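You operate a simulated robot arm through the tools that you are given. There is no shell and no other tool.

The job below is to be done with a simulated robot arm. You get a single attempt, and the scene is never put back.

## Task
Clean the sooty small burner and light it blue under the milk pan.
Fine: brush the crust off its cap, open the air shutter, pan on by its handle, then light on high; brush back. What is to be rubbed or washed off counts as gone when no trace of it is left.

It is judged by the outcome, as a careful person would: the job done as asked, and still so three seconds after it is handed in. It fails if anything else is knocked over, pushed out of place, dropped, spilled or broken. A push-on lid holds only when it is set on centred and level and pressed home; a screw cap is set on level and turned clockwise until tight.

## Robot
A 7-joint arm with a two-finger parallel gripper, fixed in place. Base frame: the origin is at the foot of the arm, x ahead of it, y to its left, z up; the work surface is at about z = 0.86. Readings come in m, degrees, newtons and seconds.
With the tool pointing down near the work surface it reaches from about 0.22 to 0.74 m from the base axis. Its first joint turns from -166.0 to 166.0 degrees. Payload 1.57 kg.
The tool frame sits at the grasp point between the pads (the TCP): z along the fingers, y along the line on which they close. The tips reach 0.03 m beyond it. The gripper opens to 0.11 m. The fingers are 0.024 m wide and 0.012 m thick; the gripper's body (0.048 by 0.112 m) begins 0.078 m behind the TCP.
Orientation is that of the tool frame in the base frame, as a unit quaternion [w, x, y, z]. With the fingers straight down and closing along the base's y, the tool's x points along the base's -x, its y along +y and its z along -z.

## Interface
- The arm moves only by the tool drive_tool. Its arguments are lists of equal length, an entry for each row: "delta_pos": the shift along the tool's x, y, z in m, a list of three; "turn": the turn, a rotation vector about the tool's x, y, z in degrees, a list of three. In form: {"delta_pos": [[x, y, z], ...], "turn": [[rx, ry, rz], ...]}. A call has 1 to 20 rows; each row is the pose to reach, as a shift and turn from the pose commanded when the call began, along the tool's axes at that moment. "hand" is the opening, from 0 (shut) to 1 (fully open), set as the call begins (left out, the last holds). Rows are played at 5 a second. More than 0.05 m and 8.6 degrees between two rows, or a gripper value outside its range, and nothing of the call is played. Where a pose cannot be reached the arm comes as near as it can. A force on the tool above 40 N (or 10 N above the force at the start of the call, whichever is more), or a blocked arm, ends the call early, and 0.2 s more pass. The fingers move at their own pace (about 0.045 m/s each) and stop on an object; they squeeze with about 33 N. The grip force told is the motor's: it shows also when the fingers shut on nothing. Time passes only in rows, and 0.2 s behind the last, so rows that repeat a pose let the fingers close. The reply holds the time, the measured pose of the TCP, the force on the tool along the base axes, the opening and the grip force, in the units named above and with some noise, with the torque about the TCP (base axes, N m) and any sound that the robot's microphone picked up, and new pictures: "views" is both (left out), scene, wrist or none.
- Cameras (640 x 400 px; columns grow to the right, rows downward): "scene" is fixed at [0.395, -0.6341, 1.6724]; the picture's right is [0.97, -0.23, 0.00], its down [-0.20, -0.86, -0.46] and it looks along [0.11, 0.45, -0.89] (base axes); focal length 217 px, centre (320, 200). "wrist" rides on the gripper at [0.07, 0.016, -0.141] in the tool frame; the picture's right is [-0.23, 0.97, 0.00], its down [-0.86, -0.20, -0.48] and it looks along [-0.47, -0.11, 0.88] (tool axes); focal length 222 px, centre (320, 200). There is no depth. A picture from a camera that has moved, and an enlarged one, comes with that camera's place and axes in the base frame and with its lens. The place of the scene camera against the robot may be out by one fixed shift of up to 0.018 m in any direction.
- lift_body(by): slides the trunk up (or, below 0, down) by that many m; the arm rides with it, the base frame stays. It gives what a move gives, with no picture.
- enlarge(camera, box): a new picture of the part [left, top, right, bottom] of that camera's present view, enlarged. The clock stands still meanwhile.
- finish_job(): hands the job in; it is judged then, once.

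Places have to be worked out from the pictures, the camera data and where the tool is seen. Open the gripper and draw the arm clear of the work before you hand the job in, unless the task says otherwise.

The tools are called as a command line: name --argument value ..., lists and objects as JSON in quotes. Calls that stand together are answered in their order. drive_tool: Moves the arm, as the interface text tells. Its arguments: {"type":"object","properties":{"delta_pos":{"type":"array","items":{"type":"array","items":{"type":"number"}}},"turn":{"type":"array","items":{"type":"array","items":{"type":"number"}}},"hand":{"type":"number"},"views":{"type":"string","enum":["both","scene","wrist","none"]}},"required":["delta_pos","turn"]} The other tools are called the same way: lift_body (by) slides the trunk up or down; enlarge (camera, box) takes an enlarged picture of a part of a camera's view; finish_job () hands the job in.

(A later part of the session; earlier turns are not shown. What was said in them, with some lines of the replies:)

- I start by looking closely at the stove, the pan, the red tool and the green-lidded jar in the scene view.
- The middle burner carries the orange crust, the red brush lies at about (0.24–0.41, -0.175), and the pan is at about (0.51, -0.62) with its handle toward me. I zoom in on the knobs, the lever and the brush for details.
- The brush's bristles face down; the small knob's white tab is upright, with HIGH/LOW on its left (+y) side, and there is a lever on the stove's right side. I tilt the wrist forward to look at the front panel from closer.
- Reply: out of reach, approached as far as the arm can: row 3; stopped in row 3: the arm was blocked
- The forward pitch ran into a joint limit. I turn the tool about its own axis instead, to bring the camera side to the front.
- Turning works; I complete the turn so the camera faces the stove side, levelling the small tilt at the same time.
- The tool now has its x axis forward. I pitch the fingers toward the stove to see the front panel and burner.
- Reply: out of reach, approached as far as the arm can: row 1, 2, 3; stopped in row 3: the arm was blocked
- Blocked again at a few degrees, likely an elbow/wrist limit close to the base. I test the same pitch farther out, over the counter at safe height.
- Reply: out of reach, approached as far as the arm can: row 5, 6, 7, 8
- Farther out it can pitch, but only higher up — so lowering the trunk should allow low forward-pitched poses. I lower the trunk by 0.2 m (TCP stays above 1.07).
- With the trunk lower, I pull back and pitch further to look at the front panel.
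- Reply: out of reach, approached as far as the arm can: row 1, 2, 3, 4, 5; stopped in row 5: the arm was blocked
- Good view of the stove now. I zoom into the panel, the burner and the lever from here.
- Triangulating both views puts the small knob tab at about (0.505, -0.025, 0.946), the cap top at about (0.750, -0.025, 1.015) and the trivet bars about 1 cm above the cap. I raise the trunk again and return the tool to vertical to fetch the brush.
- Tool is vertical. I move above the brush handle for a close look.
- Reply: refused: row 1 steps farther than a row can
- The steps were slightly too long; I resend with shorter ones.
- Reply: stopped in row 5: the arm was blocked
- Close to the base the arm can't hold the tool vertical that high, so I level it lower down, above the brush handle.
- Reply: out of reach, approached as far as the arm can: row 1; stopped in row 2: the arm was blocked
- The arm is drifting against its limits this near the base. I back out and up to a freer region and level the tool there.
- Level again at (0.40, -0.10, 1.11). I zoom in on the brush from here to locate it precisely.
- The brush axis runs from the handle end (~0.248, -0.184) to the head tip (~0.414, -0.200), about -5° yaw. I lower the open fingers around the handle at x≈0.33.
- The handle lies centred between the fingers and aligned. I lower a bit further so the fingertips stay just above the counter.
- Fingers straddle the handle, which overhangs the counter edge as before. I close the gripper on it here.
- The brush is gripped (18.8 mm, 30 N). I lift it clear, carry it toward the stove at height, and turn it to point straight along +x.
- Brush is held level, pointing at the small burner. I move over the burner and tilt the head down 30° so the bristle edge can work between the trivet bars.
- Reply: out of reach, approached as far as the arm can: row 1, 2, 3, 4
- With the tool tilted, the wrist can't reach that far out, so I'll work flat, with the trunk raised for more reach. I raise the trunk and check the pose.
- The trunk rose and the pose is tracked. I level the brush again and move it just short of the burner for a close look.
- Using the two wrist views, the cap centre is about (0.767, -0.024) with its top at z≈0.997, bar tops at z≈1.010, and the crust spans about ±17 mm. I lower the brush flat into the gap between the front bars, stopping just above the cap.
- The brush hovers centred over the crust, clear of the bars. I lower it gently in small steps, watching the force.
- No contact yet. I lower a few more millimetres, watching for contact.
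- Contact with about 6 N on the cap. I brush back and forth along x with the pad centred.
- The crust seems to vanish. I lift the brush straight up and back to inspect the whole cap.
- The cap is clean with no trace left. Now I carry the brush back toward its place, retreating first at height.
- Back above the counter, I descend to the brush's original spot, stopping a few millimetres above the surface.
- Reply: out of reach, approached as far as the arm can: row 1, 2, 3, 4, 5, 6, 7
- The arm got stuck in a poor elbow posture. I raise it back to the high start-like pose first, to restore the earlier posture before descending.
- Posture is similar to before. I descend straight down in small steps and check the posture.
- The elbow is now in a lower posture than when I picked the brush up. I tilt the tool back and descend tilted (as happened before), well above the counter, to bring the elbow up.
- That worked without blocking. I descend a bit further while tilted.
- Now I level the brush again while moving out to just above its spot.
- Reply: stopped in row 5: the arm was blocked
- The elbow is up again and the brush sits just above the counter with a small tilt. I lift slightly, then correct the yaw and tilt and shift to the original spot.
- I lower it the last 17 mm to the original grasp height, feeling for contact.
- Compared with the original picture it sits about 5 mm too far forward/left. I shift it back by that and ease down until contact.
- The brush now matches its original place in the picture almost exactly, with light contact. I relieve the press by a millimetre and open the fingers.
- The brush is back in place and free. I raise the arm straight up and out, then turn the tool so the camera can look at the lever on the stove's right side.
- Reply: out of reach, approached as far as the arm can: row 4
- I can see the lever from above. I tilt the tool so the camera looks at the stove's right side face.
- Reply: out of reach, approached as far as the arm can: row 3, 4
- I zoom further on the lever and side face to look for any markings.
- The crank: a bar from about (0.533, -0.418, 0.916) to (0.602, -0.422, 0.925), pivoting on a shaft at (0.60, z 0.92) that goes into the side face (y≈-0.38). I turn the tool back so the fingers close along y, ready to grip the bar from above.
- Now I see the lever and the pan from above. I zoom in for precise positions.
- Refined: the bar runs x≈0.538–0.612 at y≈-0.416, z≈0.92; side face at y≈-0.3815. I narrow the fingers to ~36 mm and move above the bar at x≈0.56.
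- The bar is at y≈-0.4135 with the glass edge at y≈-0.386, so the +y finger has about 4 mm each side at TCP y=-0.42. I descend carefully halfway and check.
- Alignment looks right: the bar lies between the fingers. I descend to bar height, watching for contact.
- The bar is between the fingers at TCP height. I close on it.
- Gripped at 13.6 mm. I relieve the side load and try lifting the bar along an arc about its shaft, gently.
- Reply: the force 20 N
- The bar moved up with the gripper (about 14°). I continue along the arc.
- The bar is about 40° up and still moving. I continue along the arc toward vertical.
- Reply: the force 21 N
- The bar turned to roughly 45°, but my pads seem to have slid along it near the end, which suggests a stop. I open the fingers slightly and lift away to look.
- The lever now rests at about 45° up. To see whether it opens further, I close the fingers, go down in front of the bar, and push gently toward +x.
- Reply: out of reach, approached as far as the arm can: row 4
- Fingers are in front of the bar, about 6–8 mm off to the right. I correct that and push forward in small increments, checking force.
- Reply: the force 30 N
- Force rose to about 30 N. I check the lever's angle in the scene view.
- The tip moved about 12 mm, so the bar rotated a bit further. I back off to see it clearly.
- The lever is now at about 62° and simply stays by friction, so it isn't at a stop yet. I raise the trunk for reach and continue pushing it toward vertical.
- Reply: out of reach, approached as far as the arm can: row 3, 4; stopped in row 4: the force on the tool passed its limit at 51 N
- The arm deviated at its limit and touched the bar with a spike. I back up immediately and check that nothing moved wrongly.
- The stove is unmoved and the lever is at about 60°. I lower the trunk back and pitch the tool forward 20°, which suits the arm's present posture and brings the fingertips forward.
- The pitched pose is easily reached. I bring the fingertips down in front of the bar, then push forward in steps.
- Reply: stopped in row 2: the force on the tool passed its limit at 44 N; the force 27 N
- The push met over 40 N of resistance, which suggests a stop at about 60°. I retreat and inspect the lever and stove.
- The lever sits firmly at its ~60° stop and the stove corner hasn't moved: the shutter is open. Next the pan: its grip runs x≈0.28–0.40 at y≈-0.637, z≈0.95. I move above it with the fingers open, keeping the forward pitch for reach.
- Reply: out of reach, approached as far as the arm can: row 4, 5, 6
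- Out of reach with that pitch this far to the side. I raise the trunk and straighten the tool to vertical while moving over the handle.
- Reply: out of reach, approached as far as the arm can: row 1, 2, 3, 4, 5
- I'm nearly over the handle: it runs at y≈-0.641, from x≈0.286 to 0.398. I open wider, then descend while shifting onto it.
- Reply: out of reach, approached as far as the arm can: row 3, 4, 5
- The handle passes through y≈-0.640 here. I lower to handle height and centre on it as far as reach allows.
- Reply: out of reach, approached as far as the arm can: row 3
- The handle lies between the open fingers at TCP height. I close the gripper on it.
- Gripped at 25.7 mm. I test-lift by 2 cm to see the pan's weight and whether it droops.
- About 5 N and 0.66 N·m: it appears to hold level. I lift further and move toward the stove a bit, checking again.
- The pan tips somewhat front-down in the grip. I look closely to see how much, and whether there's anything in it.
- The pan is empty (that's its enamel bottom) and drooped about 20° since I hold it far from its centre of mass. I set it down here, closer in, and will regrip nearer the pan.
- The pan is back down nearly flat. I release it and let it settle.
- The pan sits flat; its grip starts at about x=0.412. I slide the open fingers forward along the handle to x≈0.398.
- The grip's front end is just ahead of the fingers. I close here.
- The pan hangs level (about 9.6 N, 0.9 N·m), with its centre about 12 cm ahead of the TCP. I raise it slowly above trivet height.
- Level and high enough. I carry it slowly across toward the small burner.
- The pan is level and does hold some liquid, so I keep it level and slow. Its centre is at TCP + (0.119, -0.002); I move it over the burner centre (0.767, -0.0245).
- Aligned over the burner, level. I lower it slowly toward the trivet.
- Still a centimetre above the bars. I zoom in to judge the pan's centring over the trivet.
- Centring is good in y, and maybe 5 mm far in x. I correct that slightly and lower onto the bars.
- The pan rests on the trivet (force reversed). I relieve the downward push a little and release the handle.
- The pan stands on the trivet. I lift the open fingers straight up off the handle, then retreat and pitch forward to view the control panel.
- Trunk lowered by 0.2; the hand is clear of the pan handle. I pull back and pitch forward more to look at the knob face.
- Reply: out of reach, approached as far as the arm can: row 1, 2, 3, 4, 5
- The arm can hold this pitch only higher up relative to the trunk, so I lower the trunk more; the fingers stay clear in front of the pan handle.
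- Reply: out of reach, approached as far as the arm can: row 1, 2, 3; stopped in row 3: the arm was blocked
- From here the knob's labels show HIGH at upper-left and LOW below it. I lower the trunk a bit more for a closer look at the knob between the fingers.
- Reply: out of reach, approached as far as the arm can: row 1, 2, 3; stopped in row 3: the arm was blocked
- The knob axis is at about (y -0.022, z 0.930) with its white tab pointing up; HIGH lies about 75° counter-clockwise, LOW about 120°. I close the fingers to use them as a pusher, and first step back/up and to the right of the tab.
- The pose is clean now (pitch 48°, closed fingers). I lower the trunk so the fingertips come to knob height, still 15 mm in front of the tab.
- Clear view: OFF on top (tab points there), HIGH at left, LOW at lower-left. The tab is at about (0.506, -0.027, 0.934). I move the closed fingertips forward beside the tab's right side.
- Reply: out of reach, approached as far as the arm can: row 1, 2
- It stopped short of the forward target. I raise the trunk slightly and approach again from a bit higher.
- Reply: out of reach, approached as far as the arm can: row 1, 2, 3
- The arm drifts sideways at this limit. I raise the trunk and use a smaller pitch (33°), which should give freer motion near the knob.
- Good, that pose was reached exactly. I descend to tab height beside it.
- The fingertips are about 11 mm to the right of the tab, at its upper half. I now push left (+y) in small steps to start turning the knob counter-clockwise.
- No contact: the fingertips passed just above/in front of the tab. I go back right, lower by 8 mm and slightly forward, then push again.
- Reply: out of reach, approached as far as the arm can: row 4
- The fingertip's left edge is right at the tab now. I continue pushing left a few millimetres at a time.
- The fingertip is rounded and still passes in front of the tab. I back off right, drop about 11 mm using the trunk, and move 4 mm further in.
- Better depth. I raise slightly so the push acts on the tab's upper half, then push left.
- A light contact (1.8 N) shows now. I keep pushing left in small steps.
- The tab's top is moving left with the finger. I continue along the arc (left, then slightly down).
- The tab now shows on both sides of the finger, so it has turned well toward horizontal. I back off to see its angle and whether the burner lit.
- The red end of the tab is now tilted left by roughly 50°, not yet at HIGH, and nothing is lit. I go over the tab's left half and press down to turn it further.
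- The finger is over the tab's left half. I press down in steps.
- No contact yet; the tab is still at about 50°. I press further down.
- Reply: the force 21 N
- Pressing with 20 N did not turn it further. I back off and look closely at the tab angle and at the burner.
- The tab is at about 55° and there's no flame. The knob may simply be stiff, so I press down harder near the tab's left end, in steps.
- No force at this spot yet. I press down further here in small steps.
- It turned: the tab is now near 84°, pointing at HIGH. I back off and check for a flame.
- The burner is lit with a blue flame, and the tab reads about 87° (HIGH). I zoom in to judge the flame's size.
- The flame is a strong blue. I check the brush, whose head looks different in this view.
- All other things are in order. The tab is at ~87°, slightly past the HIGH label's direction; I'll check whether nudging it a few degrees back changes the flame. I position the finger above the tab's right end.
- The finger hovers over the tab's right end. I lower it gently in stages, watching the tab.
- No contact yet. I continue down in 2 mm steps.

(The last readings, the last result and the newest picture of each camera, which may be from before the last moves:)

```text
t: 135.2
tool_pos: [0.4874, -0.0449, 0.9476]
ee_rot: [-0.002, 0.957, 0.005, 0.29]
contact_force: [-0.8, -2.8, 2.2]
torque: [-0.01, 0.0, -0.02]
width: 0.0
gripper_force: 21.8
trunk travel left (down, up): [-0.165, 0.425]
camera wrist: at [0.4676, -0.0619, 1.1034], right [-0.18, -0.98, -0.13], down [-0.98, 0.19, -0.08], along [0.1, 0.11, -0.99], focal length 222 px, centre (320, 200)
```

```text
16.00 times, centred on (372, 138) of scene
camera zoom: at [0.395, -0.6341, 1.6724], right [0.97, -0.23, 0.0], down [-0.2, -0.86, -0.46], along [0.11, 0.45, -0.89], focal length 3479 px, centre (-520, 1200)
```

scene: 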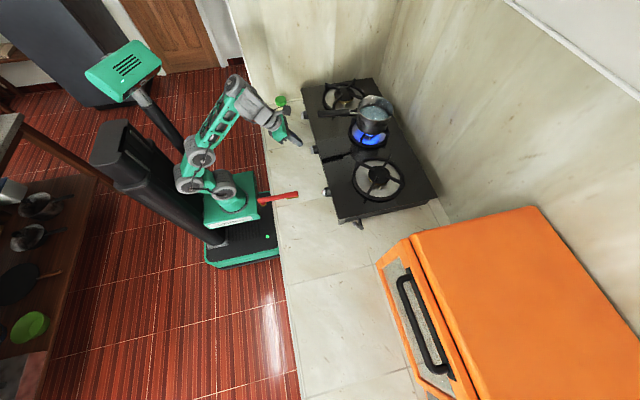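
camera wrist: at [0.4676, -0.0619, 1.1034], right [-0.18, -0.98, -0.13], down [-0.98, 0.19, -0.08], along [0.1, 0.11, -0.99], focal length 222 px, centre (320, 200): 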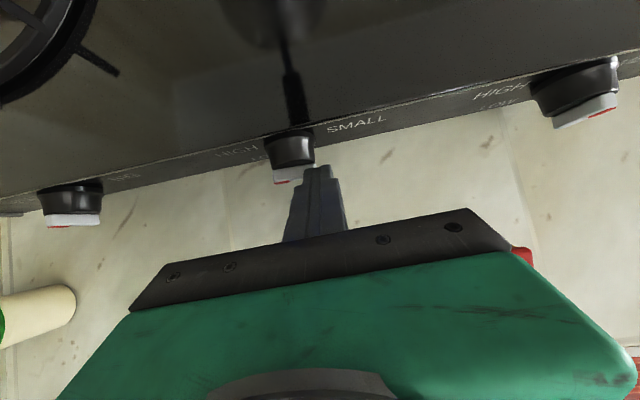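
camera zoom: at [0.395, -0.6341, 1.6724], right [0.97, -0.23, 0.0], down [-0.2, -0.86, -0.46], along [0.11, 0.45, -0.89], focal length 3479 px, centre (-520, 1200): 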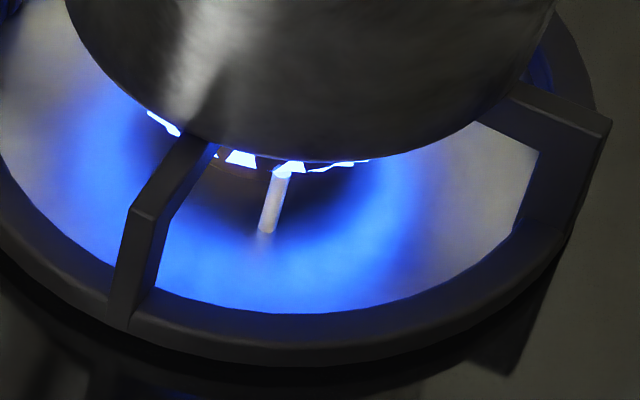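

The tab is now at about 79° — right toward the HIGH mark — and the flame is unchanged, strong and blue. I leave it there and withdraw the hand upward and back.

drive_tool --delta_pos '[[0.003, 0.002, -0.006], [0.006, 0.004, -0.016], [0.006, 0.006, -0.035], [0.0, 0.006, -0.06]]' --turn '[[0, 0, 0], [0, 0, 0], [0, 0, 0], [0, 0, 0]]' --views "both"

enlarge --camera "wrist" --box '[240, 90, 360, 170]'

enlarge --camera "scene" --box '[290, 80, 450, 240]'

```text
t: 136.2
tool_pos: [0.453, -0.0506, 0.9977]
ee_rot: [-0.002, 0.957, 0.004, 0.289]
contact_force: [0.1, -0.8, 0.3]
torque: [-0.01, 0.04, 0.02]
width: 0.0
gripper_force: 21.0
trunk travel left (down, up): [-0.165, 0.425]
camera wrist: at [0.4342, -0.0666, 1.1537], right [-0.18, -0.98, -0.13], down [-0.98, 0.19, -0.07], along [0.1, 0.11, -0.99], focal length 222 px, centre (320, 200)
```

scene: 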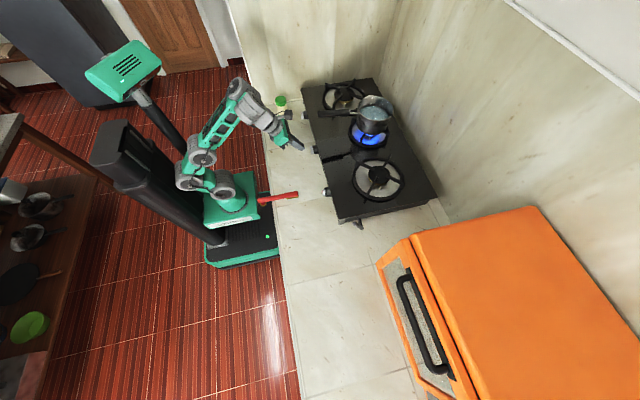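
wrist: 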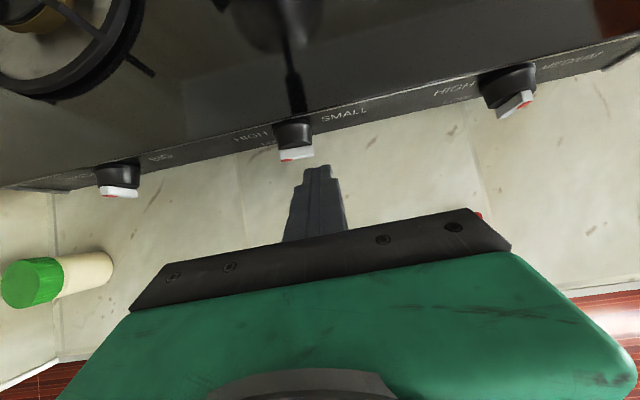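

```text
5.00 times, centred on (300, 130) of wrist
camera zoom: at [0.4342, -0.0666, 1.1537], right [-0.18, -0.98, -0.13], down [-0.98, 0.19, -0.07], along [0.1, 0.11, -0.99], focal length 1111 px, centre (420, 550)
```

zoom: 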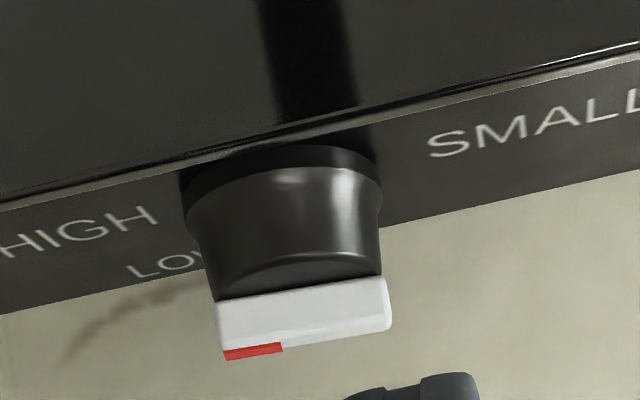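

```text
2.50 times, centred on (370, 160) of scene
camera zoom: at [0.395, -0.6341, 1.6724], right [0.97, -0.23, 0.0], down [-0.2, -0.86, -0.46], along [0.11, 0.45, -0.89], focal length 544 px, centre (195, 300)
```

zoom: 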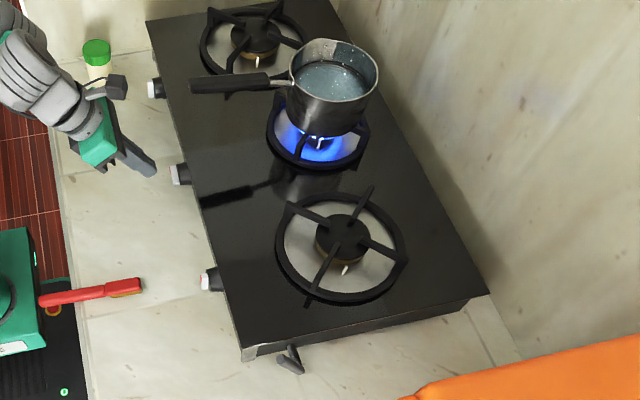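

The flame stays lit and blue, and the tab is at ~75°. I nudge it slightly back toward the middle of the HIGH zone (~82°) by touching its left end lightly.

drive_tool --delta_pos '[[0.002, -0.015, 0], [0.004, -0.03, 0], [0.01, -0.0416, 0.01], [0.0222, -0.0416, 0.03]]' --turn '[[0, 0, 0], [0, 0, 0], [0, 0, 0], [0, 0, 0]]' --views "none"

drive_tool --delta_pos '[[-0.008, 0, 0.012], [-0.014, 0, 0.021], [-0.0168, 0, 0.0254]]' --turn '[[0, 0, 0], [0, 0, 0], [0, 0, 0]]' --views "wrist"

enlarge --camera "wrist" --box '[260, 120, 380, 200]'

```text
t: 137.2
tool_pos: [0.4883, -0.0076, 0.9869]
ee_rot: [-0.002, 0.957, 0.004, 0.29]
contact_force: [0.0, -0.6, -0.2]
torque: [0.04, 0.0, -0.01]
width: 0.0
gripper_force: 21.4
trunk travel left (down, up): [-0.165, 0.425]
```

```text
t: 138.0
tool_pos: [0.4886, -0.0072, 0.9563]
ee_rot: [-0.003, 0.957, 0.005, 0.289]
contact_force: [-0.2, 0.5, -0.1]
torque: [0.02, 0.0, 0.01]
width: 0.0001
gripper_force: 21.7
trunk travel left (down, up): [-0.165, 0.425]
camera wrist: at [0.4691, -0.0239, 1.1112], right [-0.18, -0.98, -0.13], down [-0.98, 0.19, -0.07], along [0.1, 0.11, -0.99], focal length 222 px, centre (320, 200)
```

wrist: 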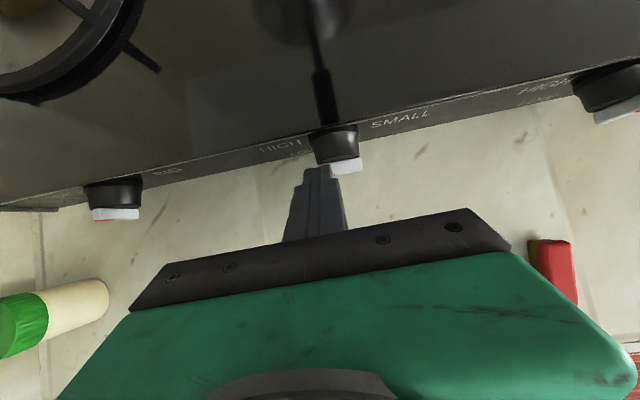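

```text
5.00 times, centred on (320, 160) of wrist
camera zoom: at [0.4691, -0.0239, 1.1112], right [-0.18, -0.98, -0.13], down [-0.98, 0.19, -0.07], along [0.1, 0.11, -0.99], focal length 1111 px, centre (320, 400)
```

zoom: 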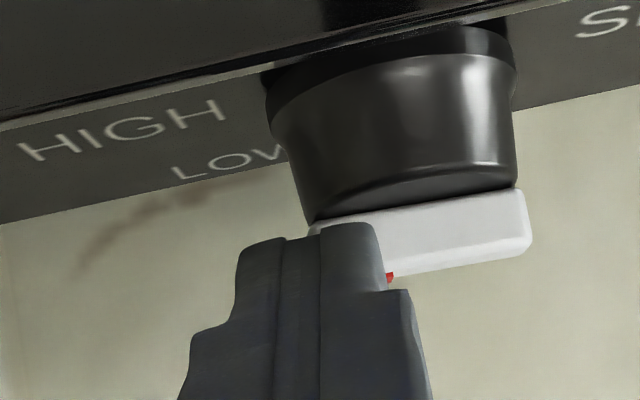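

The tab now reads about 83° between my measurements, within the HIGH zone. I withdraw the hand carefully.

drive_tool --delta_pos '[[0.003, 0, -0.006], [0.006, 0, -0.018], [0.004, 0, -0.04], [-0.006, 0.005, -0.07]]' --turn '[[0, 0, 0], [0, 0, 0], [0, 0, 0], [0, 0, 0]]' --views "both"

enlarge --camera "wrist" --box '[260, 90, 380, 170]'

enlarge --camera "scene" --box '[355, 125, 390, 150]'

```text
t: 139.0
tool_pos: [0.4441, -0.0136, 1.0091]
ee_rot: [-0.002, 0.957, 0.004, 0.289]
contact_force: [0.8, -0.1, 0.1]
torque: [0.0, 0.02, -0.03]
width: 0.0
gripper_force: 21.3
trunk travel left (down, up): [-0.165, 0.425]
camera wrist: at [0.4248, -0.0296, 1.1654], right [-0.18, -0.98, -0.13], down [-0.98, 0.19, -0.07], along [0.1, 0.11, -0.99], focal length 222 px, centre (320, 200)
```

scene: 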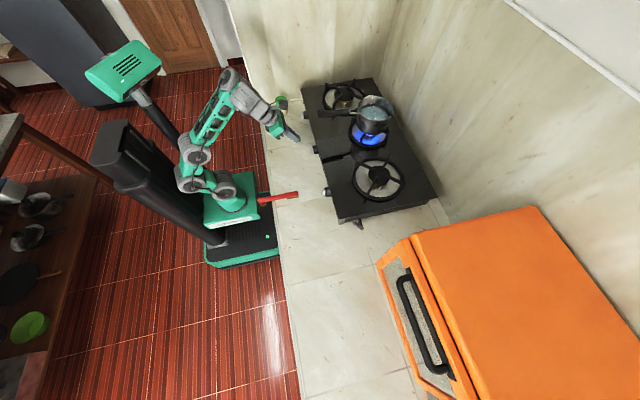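
wrist: 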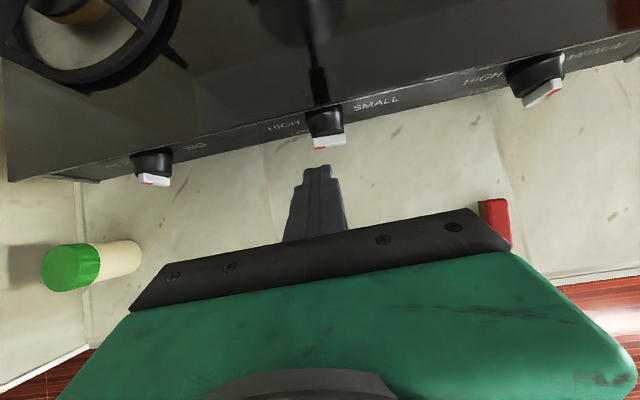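

```text
5.00 times, centred on (320, 130) of wrist
camera zoom: at [0.4248, -0.0296, 1.1654], right [-0.18, -0.98, -0.13], down [-0.98, 0.19, -0.07], along [0.1, 0.11, -0.99], focal length 1111 px, centre (320, 550)
```

zoom: 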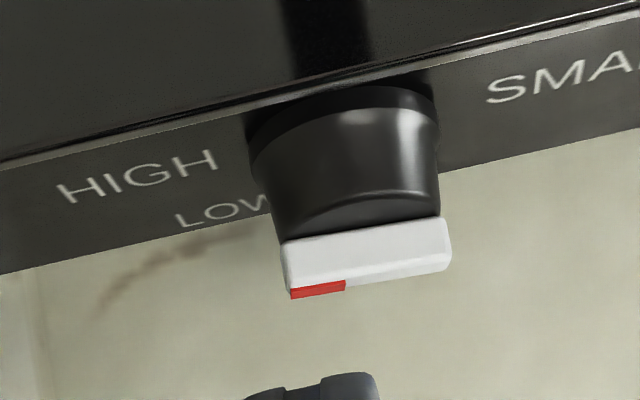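

```text
16.00 times, centred on (372, 138) of scene
camera zoom: at [0.395, -0.6341, 1.6724], right [0.97, -0.23, 0.0], down [-0.2, -0.86, -0.46], along [0.11, 0.45, -0.89], focal length 3479 px, centre (-520, 1200)
```

zoom: 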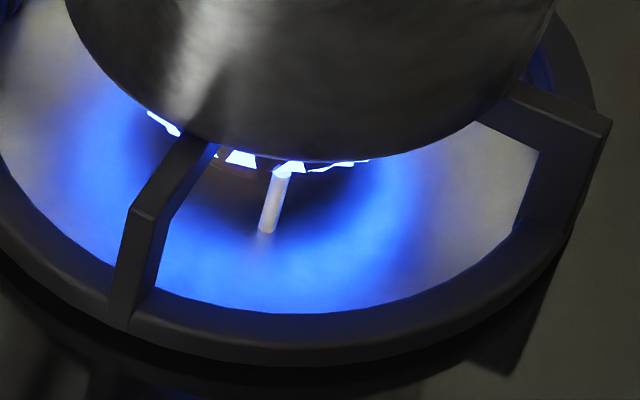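

The tab is at ~80° toward HIGH, the flame burns strong and blue, and nothing else is disturbed. I raise the arm clear and open the gripper.

lift_body --by 0.2

drive_tool --delta_pos '[[-0.01, 0, -0.01], [-0.01, -0.02, -0.02], [-0.01, -0.05, -0.03], [-0.01, -0.08, -0.03], [-0.01, -0.08, -0.03]]' --turn '[[0, 0, 0], [0, 0, 0], [0, 0, 0], [0, 0, 0], [0, 0, 0]]' --hand 0.8 --views "both"

enlarge --camera "scene" --box '[290, 80, 450, 240]'

enlarge --camera "scene" --box '[240, 170, 320, 220]'

```text
t: 141.1
tool_pos: [0.4442, -0.0145, 1.2101]
ee_rot: [-0.002, 0.957, 0.004, 0.289]
contact_force: [0.5, -0.3, 0.8]
torque: [-0.02, 0.01, -0.02]
width: 0.0
gripper_force: 21.5
trunk travel left (down, up): [-0.365, 0.225]
```

```text
t: 142.3
tool_pos: [0.4179, 0.0679, 1.2297]
ee_rot: [-0.002, 0.958, 0.005, 0.288]
contact_force: [-0.6, 0.0, -0.7]
torque: [0.0, 0.02, 0.01]
width: 0.0881
gripper_force: 0.1
trunk travel left (down, up): [-0.365, 0.225]
camera wrist: at [0.398, 0.0515, 1.3857], right [-0.18, -0.98, -0.13], down [-0.98, 0.19, -0.07], along [0.1, 0.11, -0.99], focal length 222 px, centre (320, 200)
```

scene: 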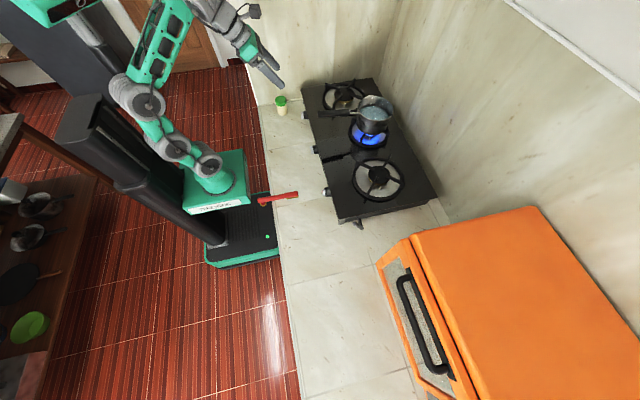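
wrist: 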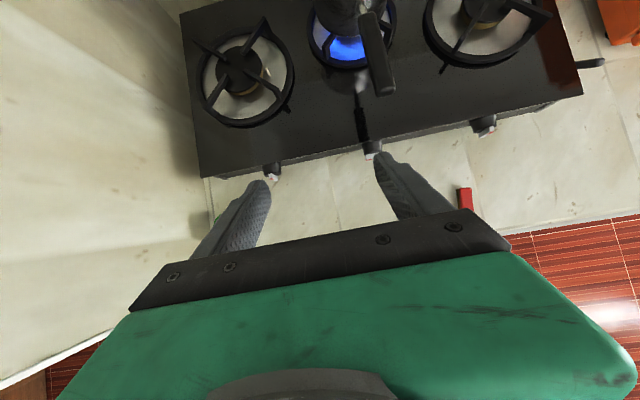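

```text
2.50 times, centred on (370, 160) of scene
camera zoom: at [0.395, -0.6341, 1.6724], right [0.97, -0.23, 0.0], down [-0.2, -0.86, -0.46], along [0.11, 0.45, -0.89], focal length 544 px, centre (195, 300)
```

zoom: 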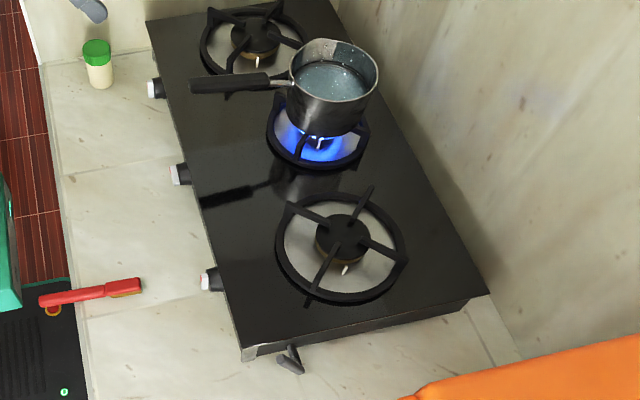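

```text
8.00 times, centred on (280, 195) of scene
camera zoom: at [0.395, -0.6341, 1.6724], right [0.97, -0.23, 0.0], down [-0.2, -0.86, -0.46], along [0.11, 0.45, -0.89], focal length 1739 px, centre (640, 240)
```

zoom: 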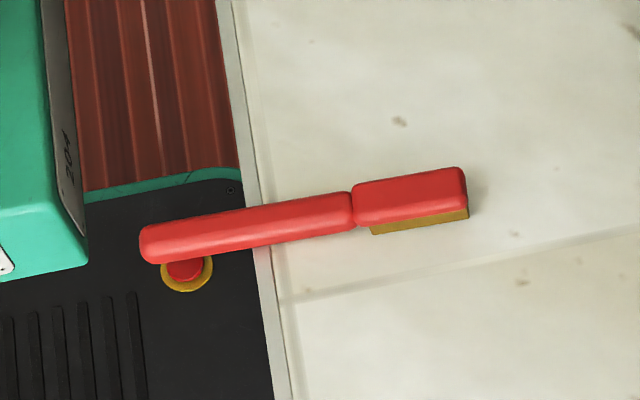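

Everything checks out: the cap is clean, the shutter lever is at its open stop, and the pan is on the small burner over a steady blue flame with the knob at HIGH. The brush is back, and the arm is clear with the gripper open, so I hand the job in.

finish_job

```text
The job is handed in.
```

The small burner is clean and lit with a steady blue flame, and the milk pan is sitting on it. I've handed the job in.

- **Crust:** brushed off the cap; close-up pictures showed no trace left.
- **Air shutter:** opened by swinging the side lever up until it would go no further, at about 60°.
- **Pan:** carried by its handle and set on the small burner, within about 5 mm of centre. I had to set it down and regrip it on the way. On the first lift it tipped by about 20°. It has some liquid in it, and I saw no spill.
- **Knob:** turned to about 80°, pointing at HIGH. The label gives no exact angle. The flame looked the same from about 75° to 88°.
- **Brush:** back within about 3 mm of where it started.

I pressed the lever with more than 40 N a couple of times. The corner of the stove had not moved in the pictures afterwards, and nothing else looked disturbed. The arm is drawn back with the gripper open.
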